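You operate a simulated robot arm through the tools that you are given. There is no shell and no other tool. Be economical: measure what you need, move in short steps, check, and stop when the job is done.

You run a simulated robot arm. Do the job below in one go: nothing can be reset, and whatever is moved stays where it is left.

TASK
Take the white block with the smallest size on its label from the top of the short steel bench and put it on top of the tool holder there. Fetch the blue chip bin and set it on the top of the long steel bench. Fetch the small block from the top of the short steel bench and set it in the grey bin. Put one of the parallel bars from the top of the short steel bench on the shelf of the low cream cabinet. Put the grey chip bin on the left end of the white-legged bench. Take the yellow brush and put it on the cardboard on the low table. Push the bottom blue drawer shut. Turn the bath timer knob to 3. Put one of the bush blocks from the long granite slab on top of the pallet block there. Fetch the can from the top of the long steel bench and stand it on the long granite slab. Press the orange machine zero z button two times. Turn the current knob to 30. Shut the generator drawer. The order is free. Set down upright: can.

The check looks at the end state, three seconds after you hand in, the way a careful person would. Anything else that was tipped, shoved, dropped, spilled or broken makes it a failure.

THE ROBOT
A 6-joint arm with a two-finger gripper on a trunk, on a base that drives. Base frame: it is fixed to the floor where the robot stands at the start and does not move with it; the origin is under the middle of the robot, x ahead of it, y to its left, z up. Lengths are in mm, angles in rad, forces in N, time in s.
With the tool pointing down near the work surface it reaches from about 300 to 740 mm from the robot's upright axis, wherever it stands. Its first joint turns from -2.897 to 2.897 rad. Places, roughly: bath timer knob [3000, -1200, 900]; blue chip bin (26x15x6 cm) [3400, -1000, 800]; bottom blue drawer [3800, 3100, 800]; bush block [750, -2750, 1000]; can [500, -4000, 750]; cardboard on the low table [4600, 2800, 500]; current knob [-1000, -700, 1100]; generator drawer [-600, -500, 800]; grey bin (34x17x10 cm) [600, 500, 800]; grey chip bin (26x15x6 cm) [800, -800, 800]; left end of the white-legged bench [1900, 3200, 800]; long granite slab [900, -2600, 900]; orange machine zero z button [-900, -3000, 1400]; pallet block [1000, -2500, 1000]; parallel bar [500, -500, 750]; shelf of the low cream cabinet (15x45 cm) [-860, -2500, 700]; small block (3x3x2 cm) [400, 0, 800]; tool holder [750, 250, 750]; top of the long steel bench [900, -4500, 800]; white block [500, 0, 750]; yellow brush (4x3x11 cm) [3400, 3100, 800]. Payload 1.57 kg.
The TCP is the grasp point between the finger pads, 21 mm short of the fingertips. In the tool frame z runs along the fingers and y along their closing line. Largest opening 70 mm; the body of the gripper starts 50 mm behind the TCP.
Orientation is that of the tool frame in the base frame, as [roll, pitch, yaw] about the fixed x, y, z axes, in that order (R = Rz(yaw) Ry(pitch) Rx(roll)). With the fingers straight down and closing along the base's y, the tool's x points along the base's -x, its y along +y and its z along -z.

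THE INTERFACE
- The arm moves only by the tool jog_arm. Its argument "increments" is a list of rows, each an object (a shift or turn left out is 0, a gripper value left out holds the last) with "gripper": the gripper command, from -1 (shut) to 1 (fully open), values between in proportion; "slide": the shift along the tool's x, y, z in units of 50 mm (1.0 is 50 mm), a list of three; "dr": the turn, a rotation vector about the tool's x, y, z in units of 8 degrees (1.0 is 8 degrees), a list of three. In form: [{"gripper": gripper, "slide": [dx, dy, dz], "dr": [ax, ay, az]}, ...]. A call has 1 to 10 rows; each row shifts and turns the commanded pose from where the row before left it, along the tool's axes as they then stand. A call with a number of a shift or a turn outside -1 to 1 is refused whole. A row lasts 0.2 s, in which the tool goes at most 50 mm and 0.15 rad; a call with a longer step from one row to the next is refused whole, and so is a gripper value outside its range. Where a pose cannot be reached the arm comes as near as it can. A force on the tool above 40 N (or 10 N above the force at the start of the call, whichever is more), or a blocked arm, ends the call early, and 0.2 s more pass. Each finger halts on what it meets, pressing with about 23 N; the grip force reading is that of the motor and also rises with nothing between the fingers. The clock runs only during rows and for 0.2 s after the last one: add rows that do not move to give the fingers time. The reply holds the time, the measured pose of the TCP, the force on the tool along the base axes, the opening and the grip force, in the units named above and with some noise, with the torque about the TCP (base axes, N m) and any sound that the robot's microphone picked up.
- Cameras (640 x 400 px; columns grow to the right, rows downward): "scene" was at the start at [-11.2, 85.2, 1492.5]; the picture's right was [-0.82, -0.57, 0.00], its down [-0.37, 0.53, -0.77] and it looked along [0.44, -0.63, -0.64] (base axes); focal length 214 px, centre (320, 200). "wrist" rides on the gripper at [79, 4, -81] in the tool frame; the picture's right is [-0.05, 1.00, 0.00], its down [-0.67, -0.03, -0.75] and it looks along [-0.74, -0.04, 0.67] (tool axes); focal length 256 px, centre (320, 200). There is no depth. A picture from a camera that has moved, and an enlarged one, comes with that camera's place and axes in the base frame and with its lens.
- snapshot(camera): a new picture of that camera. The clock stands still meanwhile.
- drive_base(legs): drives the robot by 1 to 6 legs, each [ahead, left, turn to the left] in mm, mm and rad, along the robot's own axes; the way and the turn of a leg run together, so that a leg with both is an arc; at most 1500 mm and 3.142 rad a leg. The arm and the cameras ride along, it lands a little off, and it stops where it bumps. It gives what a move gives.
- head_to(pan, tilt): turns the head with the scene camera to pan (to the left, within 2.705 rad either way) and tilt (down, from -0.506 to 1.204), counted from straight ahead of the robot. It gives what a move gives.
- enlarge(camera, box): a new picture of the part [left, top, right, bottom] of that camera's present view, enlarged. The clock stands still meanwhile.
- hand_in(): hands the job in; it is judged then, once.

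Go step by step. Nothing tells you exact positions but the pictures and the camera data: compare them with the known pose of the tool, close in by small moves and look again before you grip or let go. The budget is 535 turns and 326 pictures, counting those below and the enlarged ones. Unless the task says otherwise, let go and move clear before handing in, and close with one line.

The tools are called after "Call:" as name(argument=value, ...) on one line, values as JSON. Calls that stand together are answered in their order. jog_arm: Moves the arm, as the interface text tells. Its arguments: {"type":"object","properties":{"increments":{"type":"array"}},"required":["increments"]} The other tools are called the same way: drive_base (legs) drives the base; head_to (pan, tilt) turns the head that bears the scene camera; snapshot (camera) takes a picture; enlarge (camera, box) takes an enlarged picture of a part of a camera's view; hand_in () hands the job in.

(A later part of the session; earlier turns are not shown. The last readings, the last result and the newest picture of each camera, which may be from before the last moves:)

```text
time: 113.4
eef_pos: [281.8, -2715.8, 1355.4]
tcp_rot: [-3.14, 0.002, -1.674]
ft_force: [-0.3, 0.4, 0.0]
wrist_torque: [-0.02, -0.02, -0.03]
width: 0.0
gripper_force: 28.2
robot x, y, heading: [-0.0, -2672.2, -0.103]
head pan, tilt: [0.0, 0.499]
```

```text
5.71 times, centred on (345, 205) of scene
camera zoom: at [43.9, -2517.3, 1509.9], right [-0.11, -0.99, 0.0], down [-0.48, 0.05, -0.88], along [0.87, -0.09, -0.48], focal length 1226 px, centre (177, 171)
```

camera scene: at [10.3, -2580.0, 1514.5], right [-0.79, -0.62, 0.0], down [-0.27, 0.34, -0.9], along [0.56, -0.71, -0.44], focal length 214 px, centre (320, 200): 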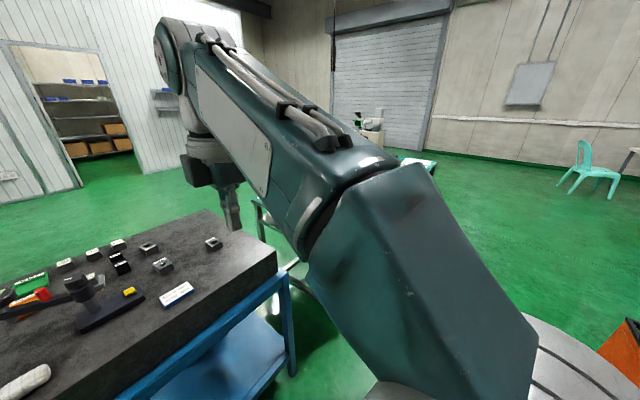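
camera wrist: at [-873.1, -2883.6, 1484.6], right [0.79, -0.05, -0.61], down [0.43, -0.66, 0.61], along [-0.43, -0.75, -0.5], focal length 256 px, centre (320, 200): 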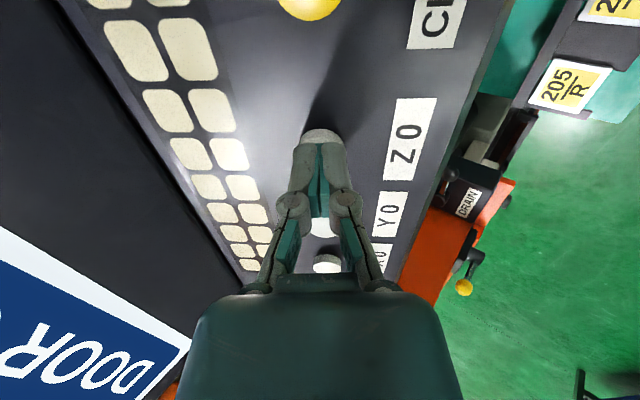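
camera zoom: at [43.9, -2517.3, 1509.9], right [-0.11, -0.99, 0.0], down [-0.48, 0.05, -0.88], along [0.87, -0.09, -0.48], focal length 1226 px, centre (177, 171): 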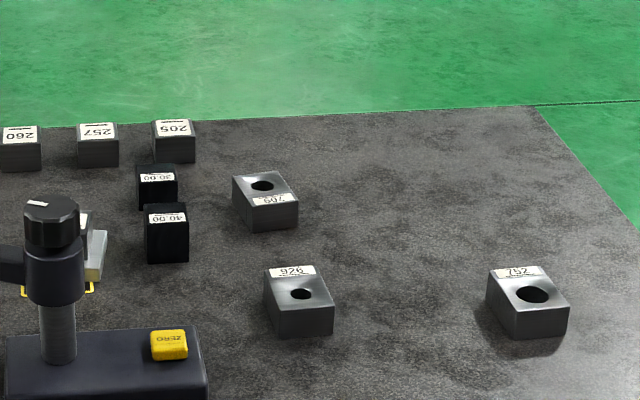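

Call:
drive_base(legs=[[0, 0, 0.105], [250, 60, 0]])

Call:
snapshot(camera="scene")

Call:
snapshot(camera="wrist")

```text
time: 115.8
eef_pos: [535.7, -2627.3, 1355.0]
tcp_rot: [-3.139, 0.004, -1.565]
ft_force: [0.4, -0.1, 1.2]
wrist_torque: [-0.02, 0.01, 0.01]
width: 0.0
gripper_force: 28.8
robot x, y, heading: [245.3, -2609.7, 0.007]
head pan, tilt: [0.0, 0.499]
```

```text
250 pictures are left
camera scene: at [277.3, -2455.9, 1510.2], right [0.01, -1.0, 0.0], down [-0.48, 0.0, -0.88], along [0.88, 0.01, -0.48], focal length 214 px, centre (320, 200)
```

scene: 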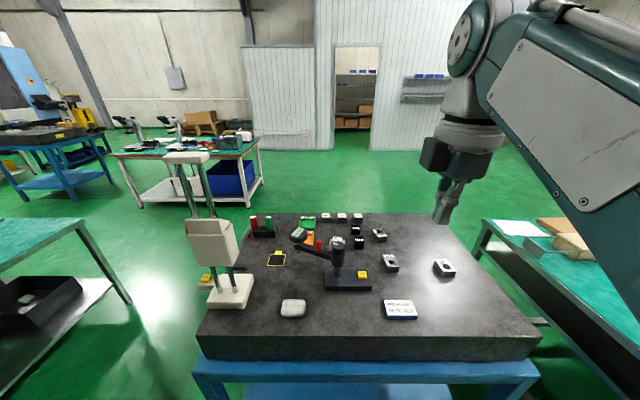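

```text
249 pictures are left
camera wrist: at [532.9, -2705.9, 1435.7], right [-1.0, 0.05, 0.0], down [0.03, 0.66, 0.75], along [0.04, 0.75, -0.66], focal length 256 px, centre (320, 200)
```

wrist: 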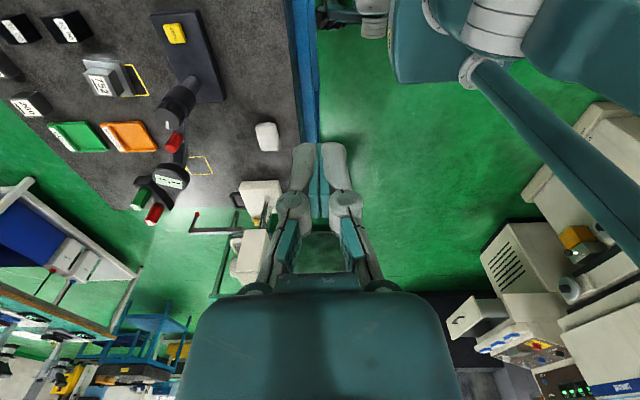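

Call:
enlarge(camera="wrist", box=[0, 0, 220, 140])

Call:
enlarge(camera="scene", box=[260, 200, 400, 300])

```text
2.86 times, centred on (110, 70) of wrist
camera zoom: at [532.9, -2705.9, 1435.7], right [-1.0, 0.05, 0.0], down [0.03, 0.66, 0.75], along [0.04, 0.75, -0.66], focal length 731 px, centre (920, 571)
```

zoom: 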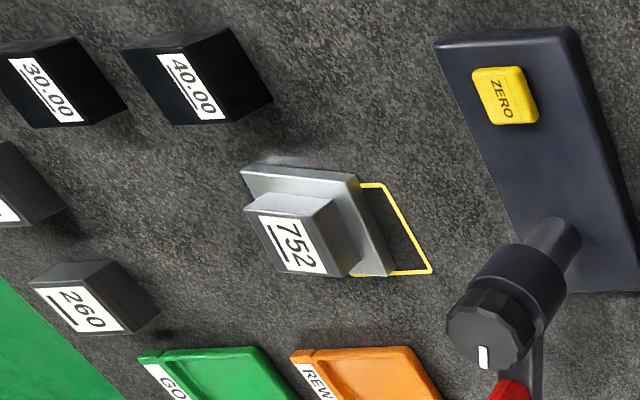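

```text
4.00 times, centred on (330, 250) of scene
camera zoom: at [277.3, -2455.9, 1510.2], right [0.01, -1.0, 0.0], down [-0.48, 0.0, -0.88], along [0.88, 0.01, -0.48], focal length 858 px, centre (280, 0)
```

zoom: 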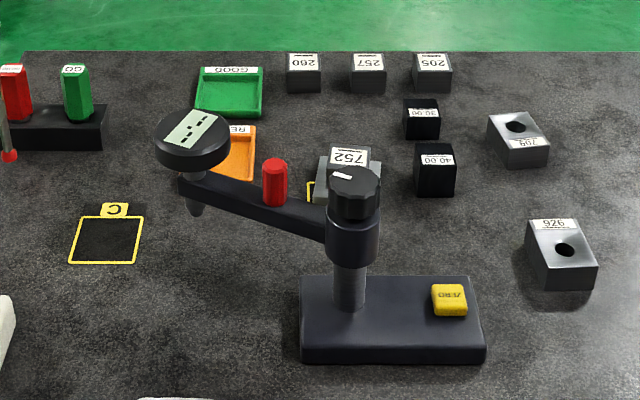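

Call:
jog_arm(increments=[{"slide": [0.25, -0.8, 0], "gripper": 1}, {"slide": [0.25, -0.8, 0]}, {"slide": [0.25, -0.8, 0.3]}, {"slide": [0.25, -0.8, 0.5]}, {"slide": [0.2, -0.8, 0.5]}, {"slide": [0.18, -0.8, 0.55]}, {"slide": [0, -0.8, 0.55]}, {"slide": [0, -0.37, 0.8]}, {"slide": [0, 0, 0.8]}, {"slide": [0, 0, 0.8]}])

Call:
snapshot(camera="wrist")

```text
time: 118.0
eef_pos: [831.6, -2694.0, 1116.7]
tcp_rot: [-3.14, 0.001, -1.564]
ft_force: [-0.7, -0.8, 1.3]
wrist_torque: [0.0, 0.02, -0.01]
width: 70.0
gripper_force: 0.1
robot x, y, heading: [248.1, -2612.2, 0.009]
head pan, tilt: [0.0, 0.499]
```

```text
246 pictures are left
camera wrist: at [829.7, -2772.3, 1197.9], right [-1.0, 0.05, 0.0], down [0.03, 0.66, 0.75], along [0.04, 0.75, -0.67], focal length 256 px, centre (320, 200)
```

wrist: 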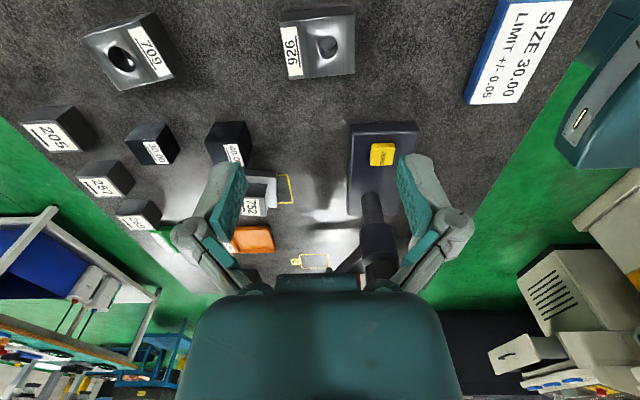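

Call:
jog_arm(increments=[{"dr": [0, 0, 1]}, {"dr": [0, 0, 1]}, {"dr": [0, 0, 1]}, {"dr": [0, 0, 1]}, {"dr": [0, 0, 1]}, {"dr": [0, 0, 1]}, {"dr": [0, 0, 1]}, {"dr": [0, 0, 1]}, {"dr": [0, 0, 1]}, {"dr": [0, 0, 1]}])

Call:
jog_arm(increments=[{"dr": [0, 0, 1], "slide": [0, 0, 0.6]}, {"dr": [0, 0, 0.25], "slide": [0, 0, 0.6]}, {}])

Call:
snapshot(camera="wrist")

```text
time: 120.2
eef_pos: [836.4, -2691.6, 1115.4]
tcp_rot: [3.14, 0.002, -2.963]
ft_force: [0.5, 0.0, -0.2]
wrist_torque: [0.01, -0.01, 0.0]
width: 70.2
gripper_force: 0.0
robot x, y, heading: [246.6, -2608.1, 0.003]
head pan, tilt: [0.0, 0.499]
```

```text
time: 121.0
eef_pos: [836.2, -2690.6, 1054.6]
tcp_rot: [3.139, 0.002, -3.135]
ft_force: [0.3, 0.7, 1.0]
wrist_torque: [-0.01, 0.0, -0.04]
width: 70.0
gripper_force: 0.0
robot x, y, heading: [248.1, -2610.6, 0.009]
head pan, tilt: [0.0, 0.499]
```

```text
245 pictures are left
camera wrist: at [757.9, -2686.5, 1136.1], right [0.05, 1.0, 0.0], down [0.67, -0.03, 0.75], along [0.74, -0.03, -0.67], focal length 256 px, centre (320, 200)
```

wrist: 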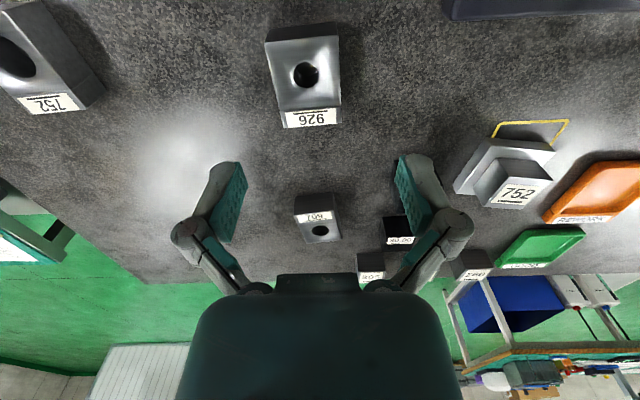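

Call:
jog_arm(increments=[{"slide": [0.06, -0.13, 0.8]}, {"slide": [0, 0, 0.6]}, {}])

Call:
snapshot(camera="wrist")

```text
time: 121.8
eef_pos: [831.1, -2697.5, 983.9]
tcp_rot: [3.139, 0.002, -3.136]
ft_force: [0.1, -0.7, 0.0]
wrist_torque: [-0.01, -0.01, 0.01]
width: 70.2
gripper_force: 0.1
robot x, y, heading: [245.4, -2606.8, 0.006]
head pan, tilt: [0.0, 0.499]
```

```text
244 pictures are left
camera wrist: at [752.5, -2693.4, 1065.1], right [0.05, 1.0, 0.0], down [0.67, -0.03, 0.75], along [0.74, -0.03, -0.67], focal length 256 px, centre (320, 200)
```

wrist: 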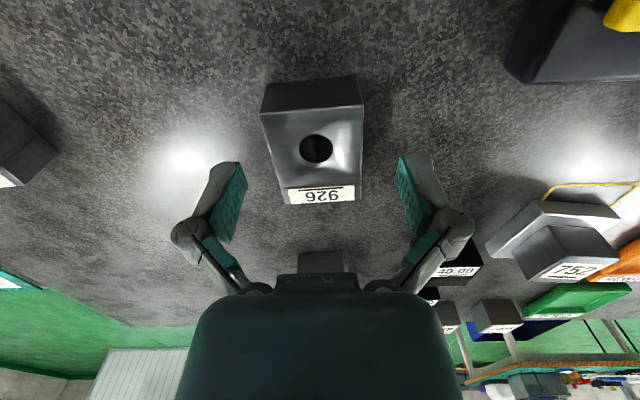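

Call:
jog_arm(increments=[{"slide": [-0.28, -0.03, 0.3]}, {"slide": [0, 0, 0.36]}, {}])

Call:
snapshot(camera="wrist")

```text
time: 122.6
eef_pos: [846.6, -2700.2, 951.1]
tcp_rot: [3.14, 0.0, -3.136]
ft_force: [-0.2, 0.0, -0.3]
wrist_torque: [0.01, 0.0, 0.05]
width: 69.8
gripper_force: 0.0
robot x, y, heading: [249.5, -2609.4, 0.007]
head pan, tilt: [0.0, 0.499]
```

```text
243 pictures are left
camera wrist: at [767.7, -2695.1, 1032.2], right [0.05, 1.0, 0.0], down [0.67, -0.03, 0.75], along [0.74, -0.03, -0.67], focal length 256 px, centre (320, 200)
```

wrist: 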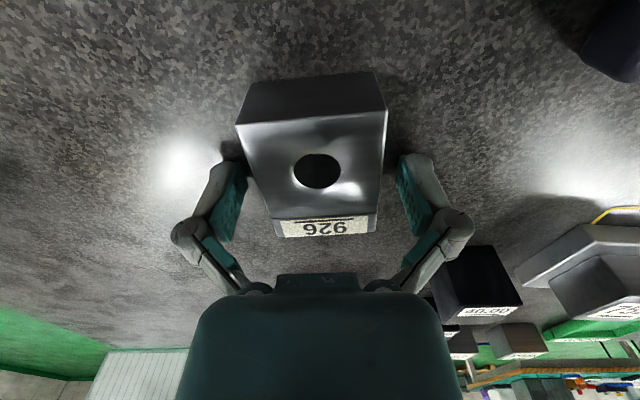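

Call:
jog_arm(increments=[{"slide": [0.1, 0, 0]}, {"gripper": -1}, {"gripper": -1}, {"gripper": -1}, {}])

Call:
jog_arm(increments=[{"slide": [0, 0, -0.3]}, {"slide": [0, 0, -0.8]}, {"slide": [0, 0, -0.8]}, {"slide": [0, 0, -0.9]}, {"slide": [0, 0, -0.9]}, {}])

Call:
snapshot(camera="wrist")

```text
time: 123.4
eef_pos: [843.2, -2700.1, 958.4]
tcp_rot: [-3.141, 0.011, -3.135]
ft_force: [-9.0, 0.7, 10.1]
wrist_torque: [0.09, 0.16, 0.07]
width: 44.1
gripper_force: 23.5
robot x, y, heading: [243.6, -2608.4, 0.005]
head pan, tilt: [0.0, 0.499]
stopped in row 3: the force on the tool passed its limit at 42 N (the readings are from after the stop); the commanded pose is now the measured one
```

```text
time: 124.8
eef_pos: [837.3, -2701.7, 1144.5]
tcp_rot: [-3.141, 0.01, -3.135]
ft_force: [-0.2, 1.1, -5.3]
wrist_torque: [-0.01, -0.05, 0.0]
width: 44.3
gripper_force: 23.3
robot x, y, heading: [246.5, -2612.4, 0.005]
head pan, tilt: [0.0, 0.499]
```

```text
242 pictures are left
camera wrist: at [758.7, -2697.4, 1224.7], right [0.05, 1.0, 0.0], down [0.66, -0.03, 0.75], along [0.75, -0.03, -0.66], focal length 256 px, centre (320, 200)
```

wrist: 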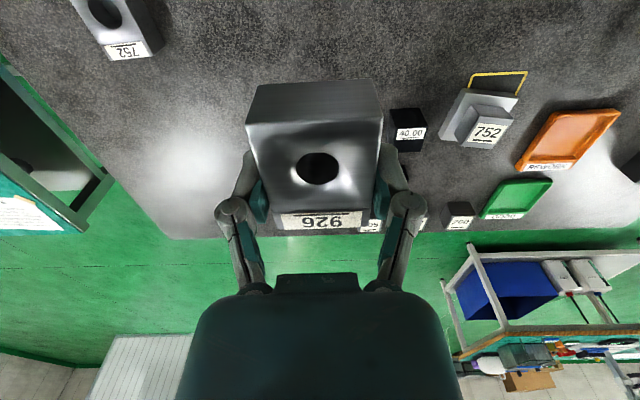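

Call:
enlarge(camera="wrist", box=[420, 60, 540, 160])

```text
4.00 times, centred on (480, 110) of wrist
camera zoom: at [758.7, -2697.4, 1224.7], right [0.05, 1.0, 0.0], down [0.66, -0.03, 0.75], along [0.75, -0.03, -0.66], focal length 1024 px, centre (-320, 560)
```

zoom: 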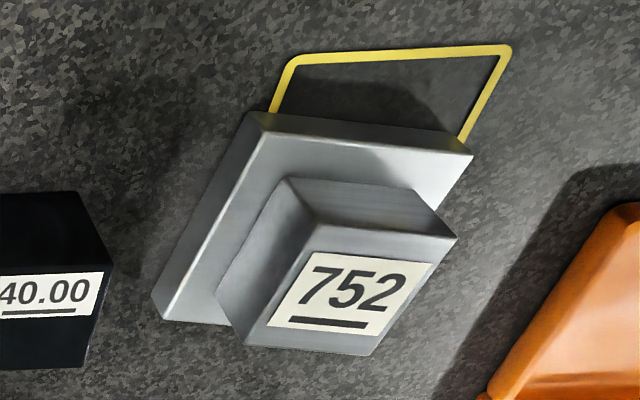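

Call:
jog_arm(increments=[{"slide": [-0.9, 0, 0]}, {"slide": [-0.9, 0.3, 0]}, {"slide": [-0.36, 0.85, 0]}, {"slide": [0, 0.9, 0]}, {"slide": [0, 0.9, 0]}, {"slide": [0, 0.79, 0.3]}, {"slide": [0, 0, 0.9]}, {}])

Call:
snapshot(camera="wrist")

Call:
enlarge(camera="scene", box=[260, 160, 420, 300])

```text
time: 126.6
eef_pos: [917.6, -2513.0, 1070.0]
tcp_rot: [3.141, 0.013, -3.138]
ft_force: [-0.2, -0.1, -5.1]
wrist_torque: [0.0, -0.04, 0.02]
width: 44.2
gripper_force: 22.8
out of reach, approached as far as the arm can: row 2, 3
robot x, y, heading: [248.9, -2608.0, 0.012]
head pan, tilt: [0.0, 0.499]
```

```text
240 pictures are left
camera wrist: at [840.6, -2508.6, 1152.0], right [0.05, 1.0, 0.0], down [0.66, -0.03, 0.75], along [0.75, -0.04, -0.66], focal length 256 px, centre (320, 200)
```

wrist: 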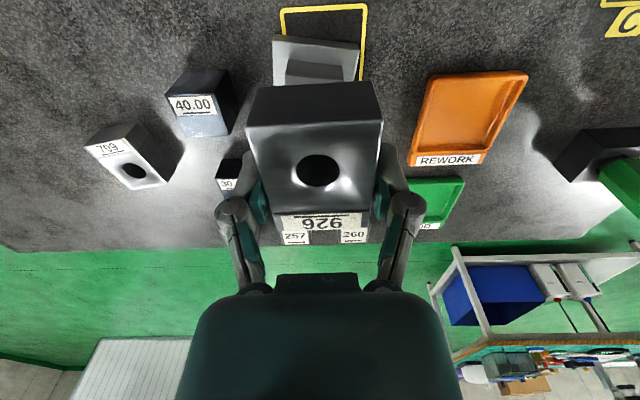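

```text
2.86 times, centred on (340, 230) of scene
camera zoom: at [279.9, -2453.7, 1509.8], right [0.01, -1.0, 0.0], down [-0.48, 0.0, -0.88], along [0.88, 0.01, -0.48], focal length 613 px, centre (263, 114)
```

zoom: 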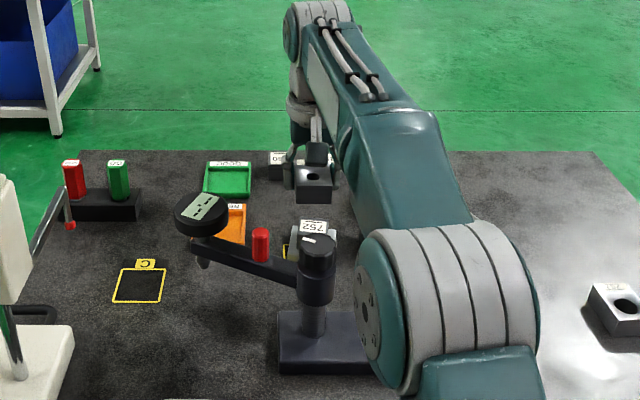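

Call:
jog_arm(increments=[{"slide": [-0.3, -0.03, 0.1]}, {"slide": [-0.25, 0, 0]}, {}])

Call:
snapshot(camera="wrist")

```text
time: 127.4
eef_pos: [942.7, -2512.3, 1067.0]
tcp_rot: [-3.141, 0.012, -3.136]
ft_force: [-0.1, -0.2, -4.7]
wrist_torque: [0.01, -0.02, 0.01]
width: 44.0
gripper_force: 23.2
out of reach, approached as far as the arm can: row 2
robot x, y, heading: [244.7, -2613.4, -0.001]
head pan, tilt: [0.0, 0.499]
```

```text
238 pictures are left
camera wrist: at [863.7, -2508.4, 1147.1], right [0.05, 1.0, 0.0], down [0.66, -0.03, 0.75], along [0.75, -0.04, -0.66], focal length 256 px, centre (320, 200)
```

wrist: 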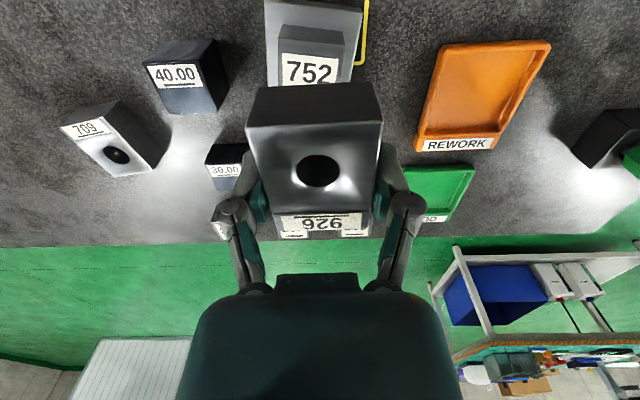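

Call:
jog_arm(increments=[{"slide": [0, -0.06, 0.4]}, {"slide": [0, 0, 0.3]}, {"slide": [0, 0, 0.1]}, {}])

Call:
snapshot(camera="wrist")

Call:
enlarge(camera="scene", box=[270, 170, 400, 290])

```text
time: 128.4
eef_pos: [944.9, -2515.4, 1026.5]
tcp_rot: [-3.141, 0.011, -3.136]
ft_force: [0.5, 0.2, -5.1]
wrist_torque: [-0.04, -0.03, -0.02]
width: 44.0
gripper_force: 22.9
robot x, y, heading: [247.8, -2611.0, 0.004]
head pan, tilt: [0.0, 0.499]
```

```text
237 pictures are left
camera wrist: at [864.3, -2510.8, 1107.3], right [0.05, 1.0, 0.0], down [0.66, -0.03, 0.75], along [0.75, -0.04, -0.66], focal length 256 px, centre (320, 200)
```

wrist: 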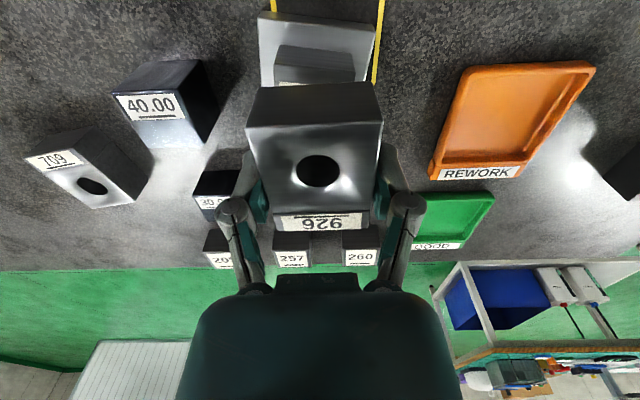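

```text
3.33 times, centred on (335, 230) of scene
camera zoom: at [280.0, -2453.1, 1509.8], right [0.01, -1.0, 0.0], down [-0.48, 0.0, -0.88], along [0.88, 0.0, -0.48], focal length 715 px, centre (270, 100)
```

zoom: 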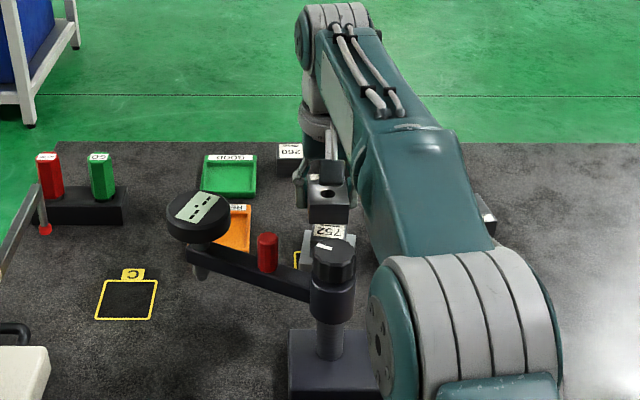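

Call:
jog_arm(increments=[{"slide": [-0.08, 0, 0.1]}, {"slide": [0, 0, 0.06]}, {}])

Call:
jog_arm(increments=[{"slide": [0, 0, 0.06]}, {"slide": [0, 0, 0.04]}, {}])

```text
time: 129.2
eef_pos: [948.3, -2515.7, 1019.3]
tcp_rot: [3.141, 0.013, -3.137]
ft_force: [-0.2, -0.2, -4.8]
wrist_torque: [0.04, -0.05, -0.01]
width: 43.9
gripper_force: 22.8
robot x, y, heading: [245.1, -2609.8, 0.004]
head pan, tilt: [0.0, 0.499]
```

```text
time: 130.0
eef_pos: [948.2, -2515.8, 1013.7]
tcp_rot: [3.14, 0.014, -3.135]
ft_force: [0.0, -0.9, -4.1]
wrist_torque: [-0.01, -0.02, 0.01]
width: 44.0
gripper_force: 23.7
robot x, y, heading: [249.0, -2610.4, 0.007]
head pan, tilt: [0.0, 0.499]
```

Call:
jog_arm(increments=[{"slide": [0, 0, 0.06]}, {"slide": [0, 0, 0.04]}, {}])

Call:
snapshot(camera="wrist")

```text
time: 130.8
eef_pos: [949.3, -2514.7, 1008.3]
tcp_rot: [3.142, 0.011, -3.134]
ft_force: [-0.5, 0.4, -5.4]
wrist_torque: [0.0, -0.05, 0.0]
width: 44.0
gripper_force: 22.7
robot x, y, heading: [249.4, -2611.9, 0.011]
head pan, tilt: [0.0, 0.499]
```

```text
235 pictures are left
camera wrist: at [869.7, -2510.3, 1088.3], right [0.05, 1.0, 0.0], down [0.66, -0.03, 0.75], along [0.75, -0.04, -0.66], focal length 256 px, centre (320, 200)
```

wrist: 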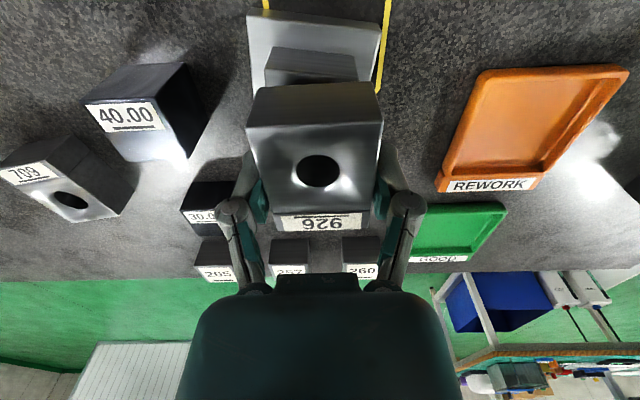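

Call:
jog_arm(increments=[{"slide": [0, 0, 0.05]}, {"slide": [0, 0, 0.04]}, {}])

Call:
jog_arm(increments=[{"slide": [0, 0, 0.05]}, {"slide": [0, 0, 0.04]}, {}])

Call:
enlarge(camera="wrist", box=[220, 0, 420, 250])

```text
time: 131.6
eef_pos: [947.8, -2515.0, 1004.4]
tcp_rot: [3.141, 0.011, -3.135]
ft_force: [0.2, -0.5, -4.8]
wrist_torque: [-0.02, -0.05, -0.01]
width: 44.0
gripper_force: 23.1
robot x, y, heading: [245.0, -2610.8, 0.004]
head pan, tilt: [0.0, 0.499]
```

```text
time: 132.4
eef_pos: [948.4, -2514.7, 999.4]
tcp_rot: [-3.141, 0.012, -3.136]
ft_force: [0.6, -0.8, -5.7]
wrist_torque: [0.01, -0.07, 0.02]
width: 44.2
gripper_force: 23.1
robot x, y, heading: [245.0, -2612.5, 0.007]
head pan, tilt: [0.0, 0.499]
```

```text
1.60 times, centred on (320, 125) of wrist
camera zoom: at [868.9, -2510.2, 1079.2], right [0.05, 1.0, 0.0], down [0.66, -0.03, 0.75], along [0.75, -0.04, -0.66], focal length 410 px, centre (320, 320)
```

zoom: 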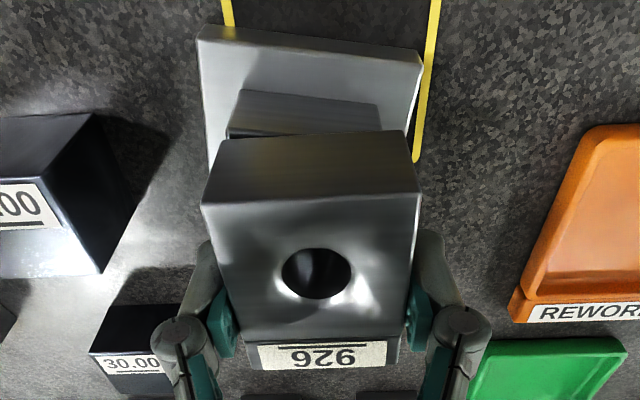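

Call:
jog_arm(increments=[{"slide": [0, -0.05, 0.05]}, {"slide": [0, 0, 0.04]}, {}])

Call:
jog_arm(increments=[{"slide": [0, 0, 0.05]}, {"slide": [0, 0, 0.04]}, {}])

Call:
enlarge(camera="wrist", box=[220, 0, 420, 250])

```text
time: 133.2
eef_pos: [948.1, -2516.8, 997.0]
tcp_rot: [3.141, 0.018, -3.134]
ft_force: [-0.1, 1.5, 19.2]
wrist_torque: [-0.41, 0.19, -0.03]
width: 44.0
gripper_force: 22.7
robot x, y, heading: [246.4, -2610.7, 0.006]
head pan, tilt: [0.0, 0.499]
```

```text
time: 133.7
eef_pos: [950.5, -2516.3, 996.9]
tcp_rot: [-3.141, 0.023, -3.135]
ft_force: [-5.9, -0.6, 10.8]
wrist_torque: [-0.35, 0.18, -0.14]
width: 43.8
gripper_force: 23.0
robot x, y, heading: [246.6, -2607.2, 0.011]
head pan, tilt: [0.0, 0.499]
stopped in row 2: the force on the tool passed its limit at 42 N (the readings are from after the stop); the commanded pose is now the measured one
```

```text
1.60 times, centred on (320, 125) of wrist
camera zoom: at [869.9, -2512.4, 1077.0], right [0.05, 1.0, 0.0], down [0.65, -0.03, 0.76], along [0.76, -0.04, -0.65], focal length 410 px, centre (320, 320)
```

zoom: 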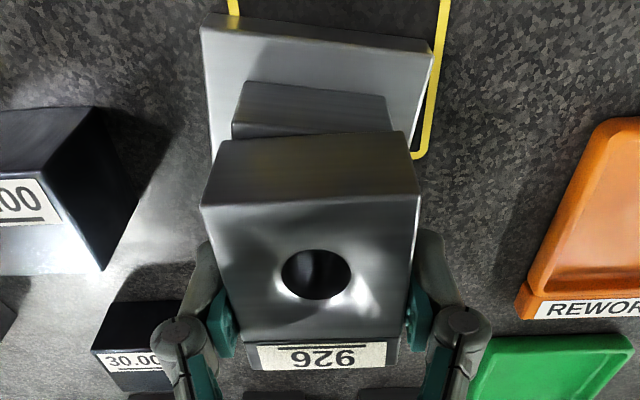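

Call:
jog_arm(increments=[{"slide": [0, 0, -0.02]}, {"gripper": 0.35}, {"gripper": 0.5}, {"gripper": 0.7}, {}])

Call:
snapshot(camera="wrist")

```text
time: 134.9
eef_pos: [950.1, -2517.7, 996.3]
tcp_rot: [3.141, 0.023, -3.136]
ft_force: [0.1, 0.1, -0.2]
wrist_torque: [0.0, -0.06, 0.0]
width: 59.5
gripper_force: 0.1
robot x, y, heading: [244.6, -2611.8, 0.009]
head pan, tilt: [0.0, 0.499]
```

```text
232 pictures are left
camera wrist: at [870.8, -2513.4, 1076.4], right [0.05, 1.0, 0.0], down [0.65, -0.03, 0.76], along [0.76, -0.03, -0.65], focal length 256 px, centre (320, 200)
```

wrist: 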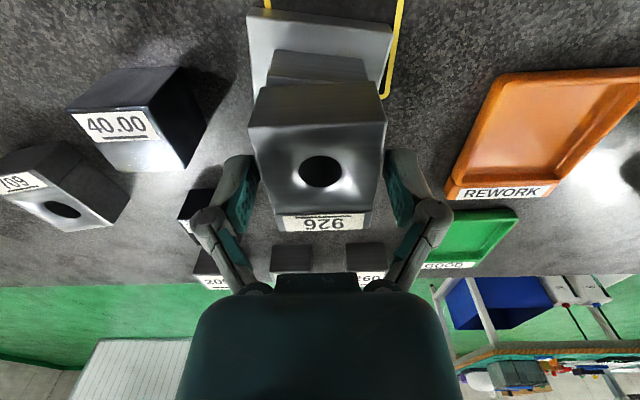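

Call:
jog_arm(increments=[{"slide": [0, 0, -0.4]}, {"slide": [0, 0, -0.8]}, {"slide": [0.3, 0, -0.8]}, {"slide": [0.5, 0, -0.8]}, {"slide": [0.6, 0, -0.7]}, {}])

Call:
snapshot(camera="wrist")

Call:
enlarge(camera="scene", box=[270, 170, 400, 290])

```text
time: 136.3
eef_pos: [872.8, -2521.6, 1168.4]
tcp_rot: [-3.141, 0.023, -3.133]
ft_force: [-0.2, 0.8, -0.2]
wrist_torque: [-0.01, 0.01, -0.02]
width: 59.4
gripper_force: 0.0
robot x, y, heading: [243.6, -2608.3, 0.008]
head pan, tilt: [0.0, 0.499]
```

```text
231 pictures are left
camera wrist: at [791.5, -2517.1, 1248.3], right [0.05, 1.0, 0.0], down [0.65, -0.03, 0.76], along [0.76, -0.03, -0.65], focal length 256 px, centre (320, 200)
```

wrist: 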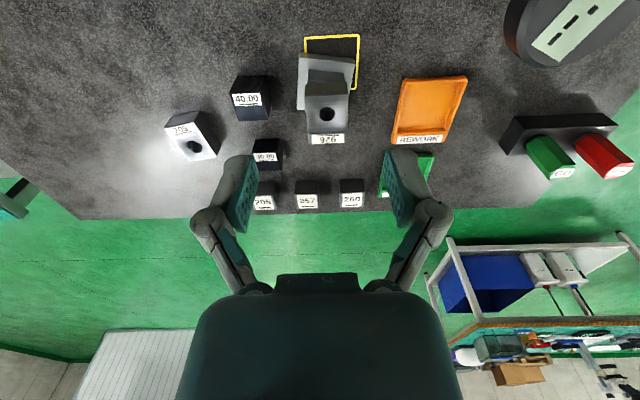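

```text
3.33 times, centred on (335, 230) of scene
camera zoom: at [279.1, -2453.3, 1509.8], right [0.01, -1.0, 0.0], down [-0.48, 0.0, -0.88], along [0.88, 0.0, -0.48], focal length 715 px, centre (270, 100)
```

zoom: 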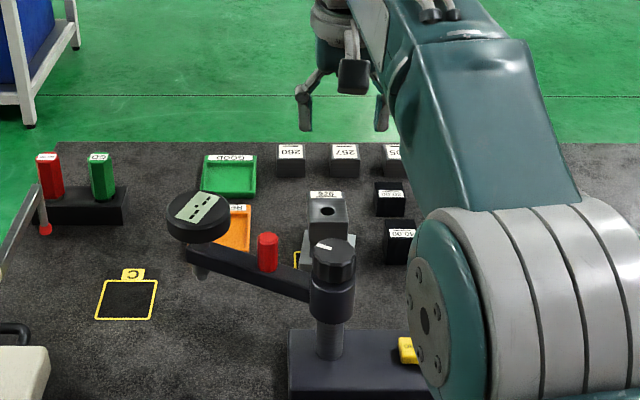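

Call:
jog_arm(increments=[{"slide": [0.8, 0, -0.5]}, {"slide": [0.9, 0, -0.3]}, {"slide": [0.9, 0, -0.3]}, {"slide": [0.9, 0, 0]}, {"slide": [0.9, 0, 0]}, {"slide": [0.9, 0, 0]}])

Call:
drive_base(legs=[[-300, 0, 0], [0, -1000, 0]])

Call:
head_to(pan=-0.3, tilt=0.5)

Call:
snapshot(camera="scene")

Call:
snapshot(camera="wrist")

```text
time: 137.7
eef_pos: [609.6, -2519.5, 1218.9]
tcp_rot: [3.141, 0.022, -3.135]
ft_force: [1.1, 0.1, 0.4]
wrist_torque: [0.0, 0.03, -0.01]
width: 59.6
gripper_force: 0.0
robot x, y, heading: [246.6, -2611.0, 0.008]
head pan, tilt: [0.0, 0.499]
```

```text
time: 144.5
eef_pos: [306.6, -3537.2, 1219.4]
tcp_rot: [3.141, 0.024, 3.11]
ft_force: [0.0, 0.0, -0.2]
wrist_torque: [-0.01, -0.04, -0.01]
width: 59.4
gripper_force: 0.1
robot x, y, heading: [-58.2, -3614.4, -0.035]
head pan, tilt: [0.0, 0.499]
```

```text
time: 145.3
eef_pos: [305.4, -3537.5, 1217.8]
tcp_rot: [3.14, 0.021, 3.113]
ft_force: [0.2, -0.5, 0.0]
wrist_torque: [0.01, -0.01, -0.01]
width: 59.7
gripper_force: 0.0
robot x, y, heading: [-61.0, -3616.4, -0.035]
head pan, tilt: [-0.3, 0.499]
```

```text
229 pictures are left
camera scene: at [-28.5, -3486.0, 1509.9], right [-0.32, -0.95, 0.0], down [-0.45, 0.15, -0.88], along [0.83, -0.29, -0.48], focal length 214 px, centre (320, 200)
```

scene: 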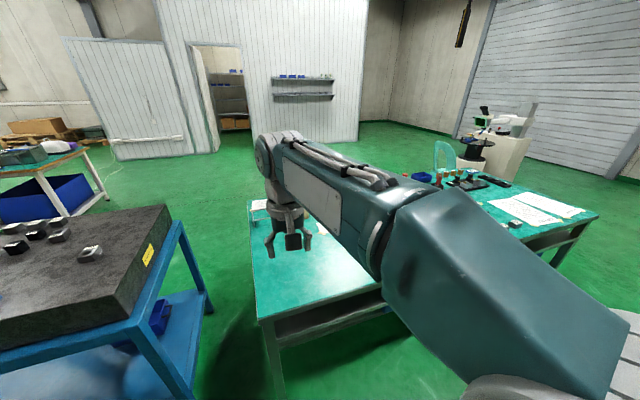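

```text
228 pictures are left
camera wrist: at [227.1, -3530.1, 1298.4], right [0.08, 1.0, 0.0], down [0.65, -0.06, 0.76], along [0.76, -0.06, -0.65], focal length 256 px, centre (320, 200)
```

wrist: 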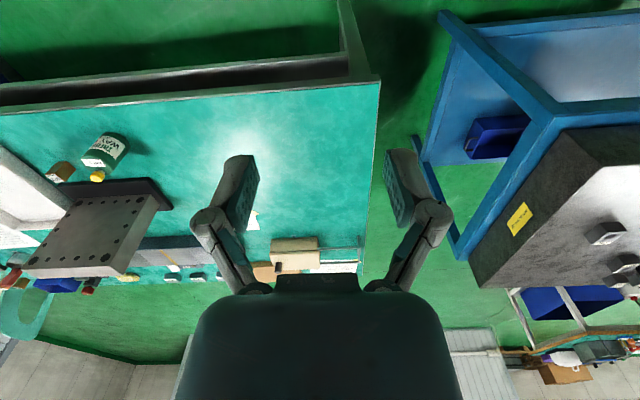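

Call:
enlarge(camera="wrist", box=[0, 80, 340, 300])

Call:
drive_base(legs=[[0, 0, 0.035], [0, -400, 0]])

Call:
snapshot(camera="wrist")

Call:
snapshot(camera="scene")

```text
1.82 times, centred on (170, 190) of wrist
camera zoom: at [227.1, -3530.1, 1298.4], right [0.08, 1.0, 0.0], down [0.65, -0.06, 0.76], along [0.76, -0.06, -0.65], focal length 465 px, centre (593, 218)
```

zoom: 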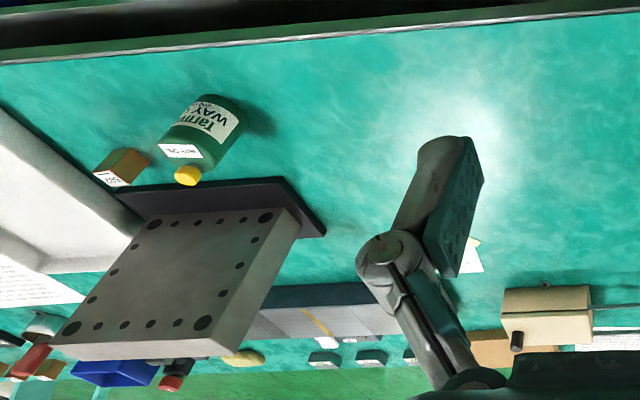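

```text
time: 148.2
eef_pos: [305.7, -3907.4, 1219.2]
tcp_rot: [-3.137, 0.022, -3.139]
ft_force: [0.5, 1.5, -0.2]
wrist_torque: [-0.01, -0.04, -0.02]
width: 59.3
gripper_force: 0.0
robot x, y, heading: [-58.6, -4000.2, 0.004]
head pan, tilt: [-0.3, 0.499]
```

```text
226 pictures are left
camera wrist: at [225.8, -3902.1, 1298.1], right [0.05, 1.0, 0.0], down [0.65, -0.03, 0.76], along [0.76, -0.04, -0.65], focal length 256 px, centre (320, 200)
```

wrist: 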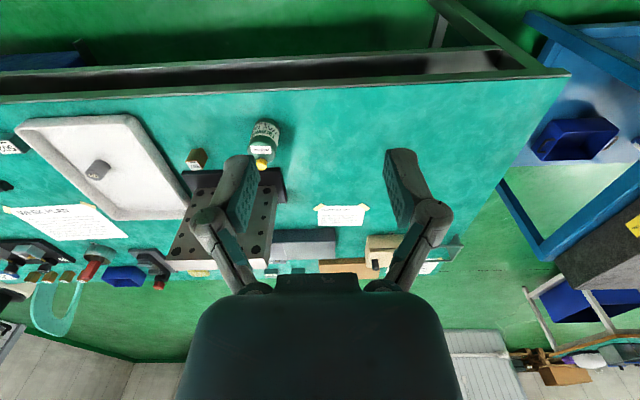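

```text
225 pictures are left
camera scene: at [-31.2, -3865.6, 1509.4], right [-0.29, -0.96, 0.0], down [-0.46, 0.14, -0.88], along [0.84, -0.26, -0.48], focal length 214 px, centre (320, 200)
```

scene: 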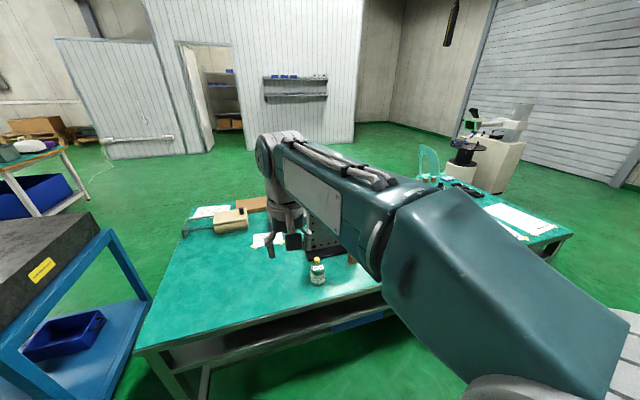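

Call:
enlarge(camera="wrist", box=[230, 100, 310, 190])

Call:
enlarge(camera="scene", box=[270, 230, 370, 310])

```text
4.44 times, centred on (270, 145) of wrist
camera zoom: at [225.8, -3902.1, 1298.1], right [0.05, 1.0, 0.0], down [0.65, -0.03, 0.76], along [0.76, -0.04, -0.65], focal length 1138 px, centre (542, 444)
```

zoom: 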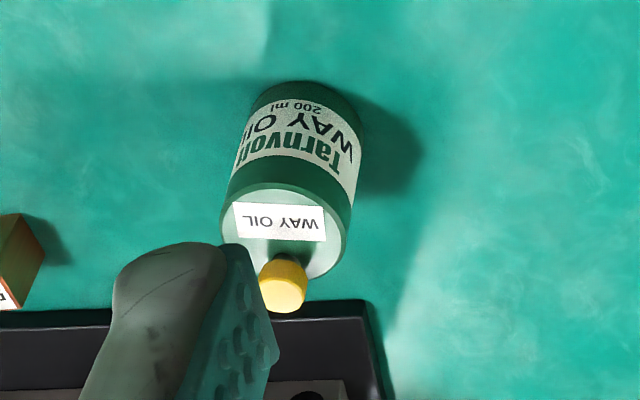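

```text
5.00 times, centred on (320, 270) of scene
camera zoom: at [-31.2, -3865.6, 1509.4], right [-0.29, -0.96, 0.0], down [-0.46, 0.14, -0.88], along [0.84, -0.26, -0.48], focal length 1072 px, centre (320, -150)
```

zoom: 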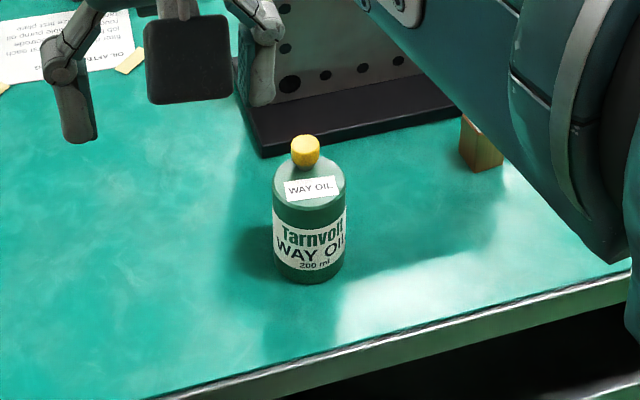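

Call:
jog_arm(increments=[{"slide": [-0.62, -0.33, 0.5], "gripper": 0.6}, {"slide": [-0.62, -0.33, 0.5]}, {"slide": [-0.62, -0.33, 0.5]}, {"slide": [-0.62, -0.33, 0.5]}, {"slide": [-0.62, -0.33, 0.5]}, {"slide": [-0.62, -0.33, 0.5]}, {"slide": [-0.62, -0.33, 0.5]}, {"slide": [-0.62, -0.33, 0.5]}, {}])

Call:
snapshot(camera="wrist")

Call:
enlarge(camera="scene", box=[240, 200, 400, 310])

```text
time: 150.2
eef_pos: [558.2, -4043.9, 1026.3]
tcp_rot: [3.139, 0.023, -3.139]
ft_force: [-0.5, 0.5, -0.6]
wrist_torque: [0.04, 0.01, -0.02]
width: 56.1
gripper_force: 0.1
robot x, y, heading: [-57.8, -3994.7, 0.001]
head pan, tilt: [-0.3, 0.499]
```

```text
222 pictures are left
camera wrist: at [478.8, -4039.9, 1105.7], right [0.05, 1.0, 0.0], down [0.65, -0.03, 0.76], along [0.76, -0.04, -0.65], focal length 256 px, centre (320, 200)
```

wrist: 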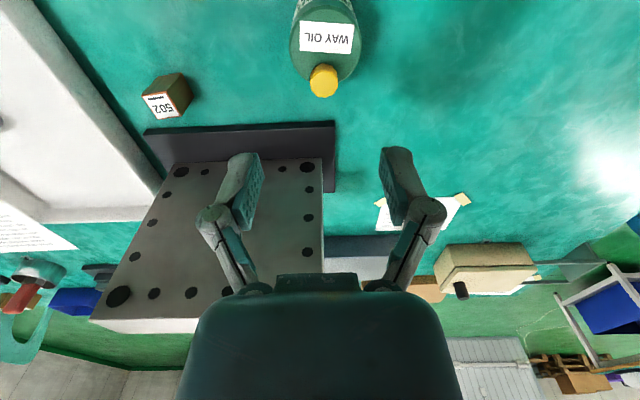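

```text
3.64 times, centred on (320, 255) of scene
camera zoom: at [-29.7, -3872.0, 1509.9], right [-0.29, -0.96, 0.0], down [-0.46, 0.14, -0.88], along [0.84, -0.26, -0.48], focal length 780 px, centre (320, 0)
```

zoom: 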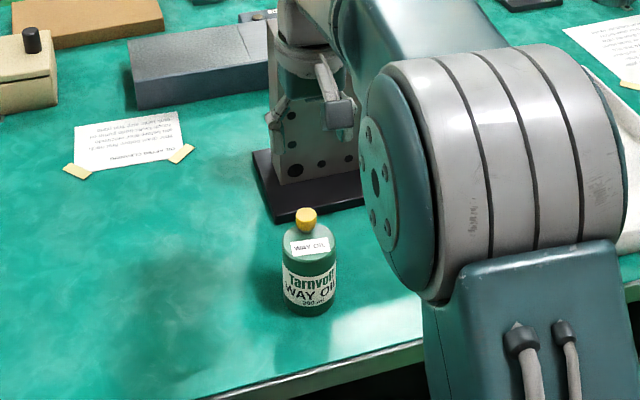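

Call:
jog_arm(increments=[{"slide": [-0.28, 0, 0.8]}, {"slide": [0, 0, 0.8]}, {}])

Call:
snapshot(camera="wrist")

```text
time: 150.9
eef_pos: [574.5, -4045.6, 947.1]
tcp_rot: [3.14, 0.023, -3.138]
ft_force: [0.0, -0.6, -0.1]
wrist_torque: [-0.01, 0.0, -0.03]
width: 55.8
gripper_force: 0.0
robot x, y, heading: [-57.4, -4002.6, 0.004]
head pan, tilt: [-0.3, 0.499]
```

```text
220 pictures are left
camera wrist: at [494.9, -4040.8, 1025.4], right [0.05, 1.0, 0.0], down [0.65, -0.03, 0.76], along [0.76, -0.04, -0.65], focal length 256 px, centre (320, 200)
```

wrist: 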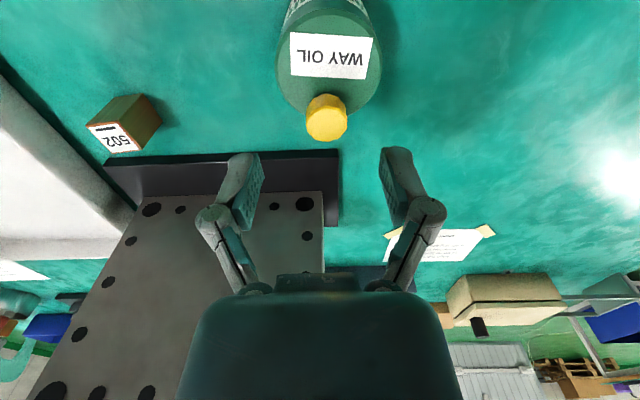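

Call:
jog_arm(increments=[{"slide": [0.08, 0.06, 0.5]}, {"slide": [0, 0, 0.32]}, {}])

Call:
snapshot(camera="wrist")

Call:
enlarge(camera="scene", box=[260, 210, 380, 310])

```text
time: 151.8
eef_pos: [569.8, -4040.5, 903.9]
tcp_rot: [3.14, 0.023, -3.137]
ft_force: [-0.7, 0.3, 0.3]
wrist_torque: [0.0, 0.01, -0.06]
width: 55.9
gripper_force: 0.0
robot x, y, heading: [-60.1, -4000.1, 0.003]
head pan, tilt: [-0.3, 0.499]
```

```text
219 pictures are left
camera wrist: at [491.3, -4036.0, 984.4], right [0.05, 1.0, 0.0], down [0.65, -0.03, 0.76], along [0.76, -0.04, -0.65], focal length 256 px, centre (320, 200)
```

wrist: 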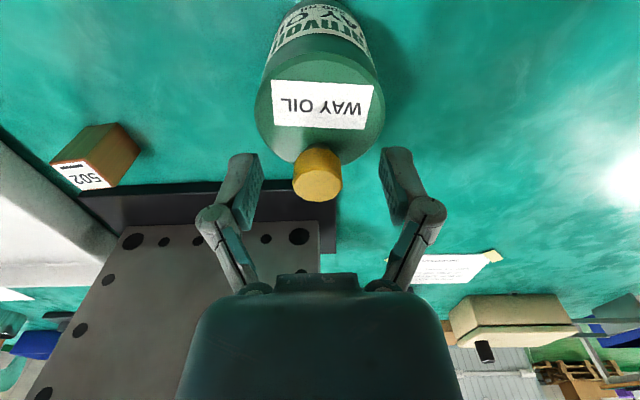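

```text
4.00 times, centred on (320, 260) of scene
camera zoom: at [-29.6, -3871.8, 1509.9], right [-0.29, -0.96, 0.0], down [-0.46, 0.14, -0.88], along [0.84, -0.26, -0.48], focal length 858 px, centre (320, -40)
```

zoom: 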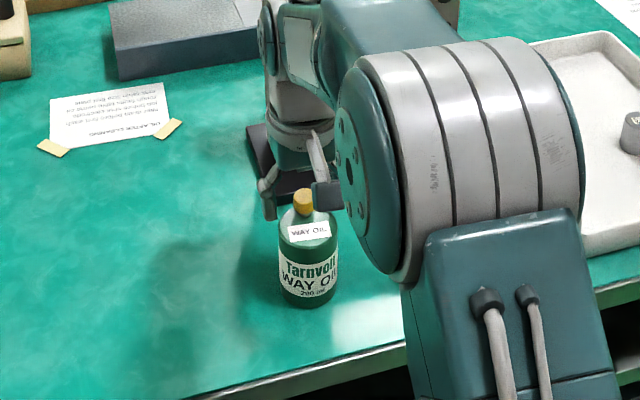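

Call:
jog_arm(increments=[{"slide": [0.1, -0.03, 0]}, {"gripper": -1}, {"gripper": -1}, {"gripper": -1}, {}])

Call:
snapshot(camera="wrist")

```text
time: 152.9
eef_pos: [566.8, -4041.8, 906.7]
tcp_rot: [3.139, 0.027, -3.139]
ft_force: [0.0, -0.9, 18.1]
wrist_torque: [0.02, -0.08, 0.02]
width: 20.9
gripper_force: 23.1
robot x, y, heading: [-62.3, -3998.4, 0.002]
head pan, tilt: [-0.3, 0.499]
```

```text
217 pictures are left
camera wrist: at [487.2, -4037.1, 985.1], right [0.05, 1.0, 0.0], down [0.65, -0.03, 0.76], along [0.76, -0.04, -0.65], focal length 256 px, centre (320, 200)
```

wrist: 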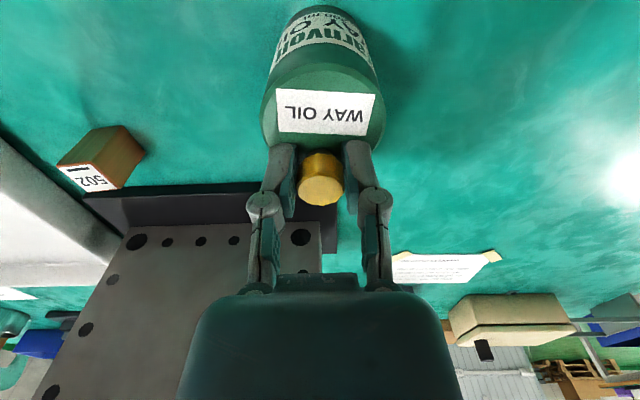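

Call:
jog_arm(increments=[{"slide": [0, 0, -0.2]}, {"slide": [0, 0, -0.4]}, {}, {}])

Call:
snapshot(camera="wrist")

```text
time: 153.9
eef_pos: [566.1, -4042.9, 936.3]
tcp_rot: [3.141, 0.024, -3.138]
ft_force: [-0.4, -0.6, -1.7]
wrist_torque: [-0.03, -0.03, 0.05]
width: 20.8
gripper_force: 23.2
robot x, y, heading: [-56.8, -4000.7, 0.009]
head pan, tilt: [-0.3, 0.499]
```

```text
216 pictures are left
camera wrist: at [486.1, -4038.3, 1016.1], right [0.05, 1.0, 0.0], down [0.65, -0.03, 0.76], along [0.76, -0.04, -0.65], focal length 256 px, centre (320, 200)
```

wrist: 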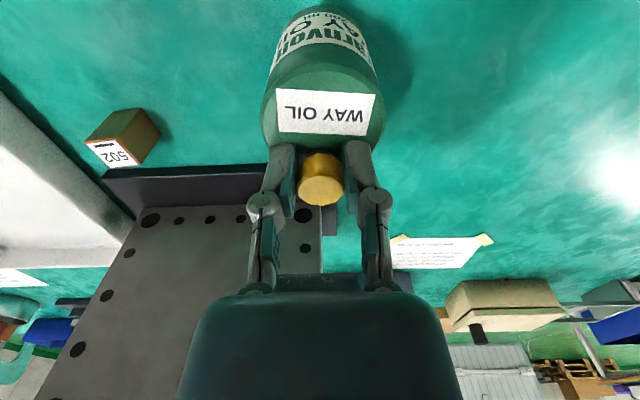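

Call:
jog_arm(increments=[{"slide": [0, 0, -0.9]}, {"slide": [0, 0, -0.9]}, {"slide": [0.3, 0, -0.9]}, {"slide": [0.3, 0.4, -0.8]}, {"slide": [0.6, 0.5, -0.6]}, {"slide": [0.7, 0.5, -0.3]}, {"slide": [0.8, 0, 0]}, {"slide": [0.8, 0, 0]}])

Call:
drive_base(legs=[[0, 1190, 0]])

Call:
head_to(pan=0.0, tilt=0.6)

Call:
snapshot(camera="scene")

Call:
snapshot(camera="wrist")

```text
time: 155.8
eef_pos: [384.5, -3969.5, 1148.7]
tcp_rot: [3.14, 0.02, -3.139]
ft_force: [0.3, -0.3, -2.8]
wrist_torque: [-0.02, -0.06, -0.02]
width: 20.7
gripper_force: 23.1
robot x, y, heading: [-58.3, -3997.8, 0.003]
head pan, tilt: [-0.3, 0.499]
```

```text
time: 161.9
eef_pos: [383.3, -2759.4, 1150.8]
tcp_rot: [3.14, 0.024, -3.141]
ft_force: [-0.1, 0.0, -2.6]
wrist_torque: [0.02, -0.05, 0.0]
width: 20.7
gripper_force: 22.8
robot x, y, heading: [-60.6, -2788.6, 0.002]
head pan, tilt: [-0.3, 0.499]
```

```text
time: 162.7
eef_pos: [382.8, -2758.8, 1149.5]
tcp_rot: [3.141, 0.022, 3.14]
ft_force: [0.1, -0.2, -2.1]
wrist_torque: [-0.03, -0.01, -0.02]
width: 20.7
gripper_force: 22.6
robot x, y, heading: [-60.5, -2783.8, 0.0]
head pan, tilt: [0.0, 0.6]
```

```text
215 pictures are left
camera scene: at [-31.0, -2632.0, 1500.8], right [0.0, -1.0, 0.0], down [-0.57, 0.0, -0.82], along [0.82, 0.0, -0.57], focal length 214 px, centre (320, 200)
```

scene: 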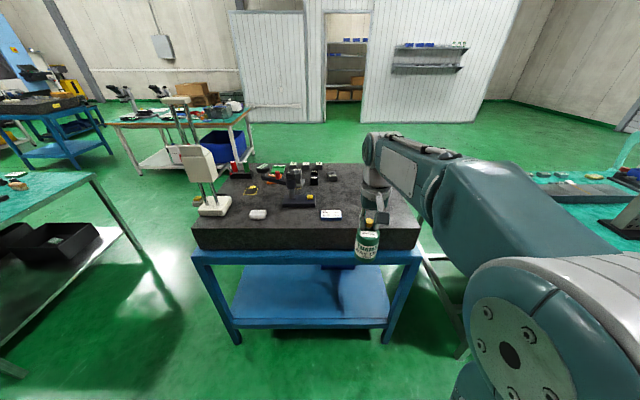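

```text
214 pictures are left
camera wrist: at [302.7, -2753.7, 1229.3], right [0.05, 1.0, 0.0], down [0.65, -0.04, 0.76], along [0.76, -0.04, -0.65], focal length 256 px, centre (320, 200)
```

wrist: 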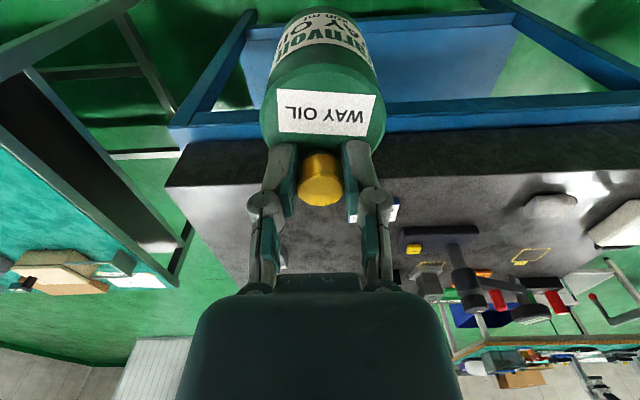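

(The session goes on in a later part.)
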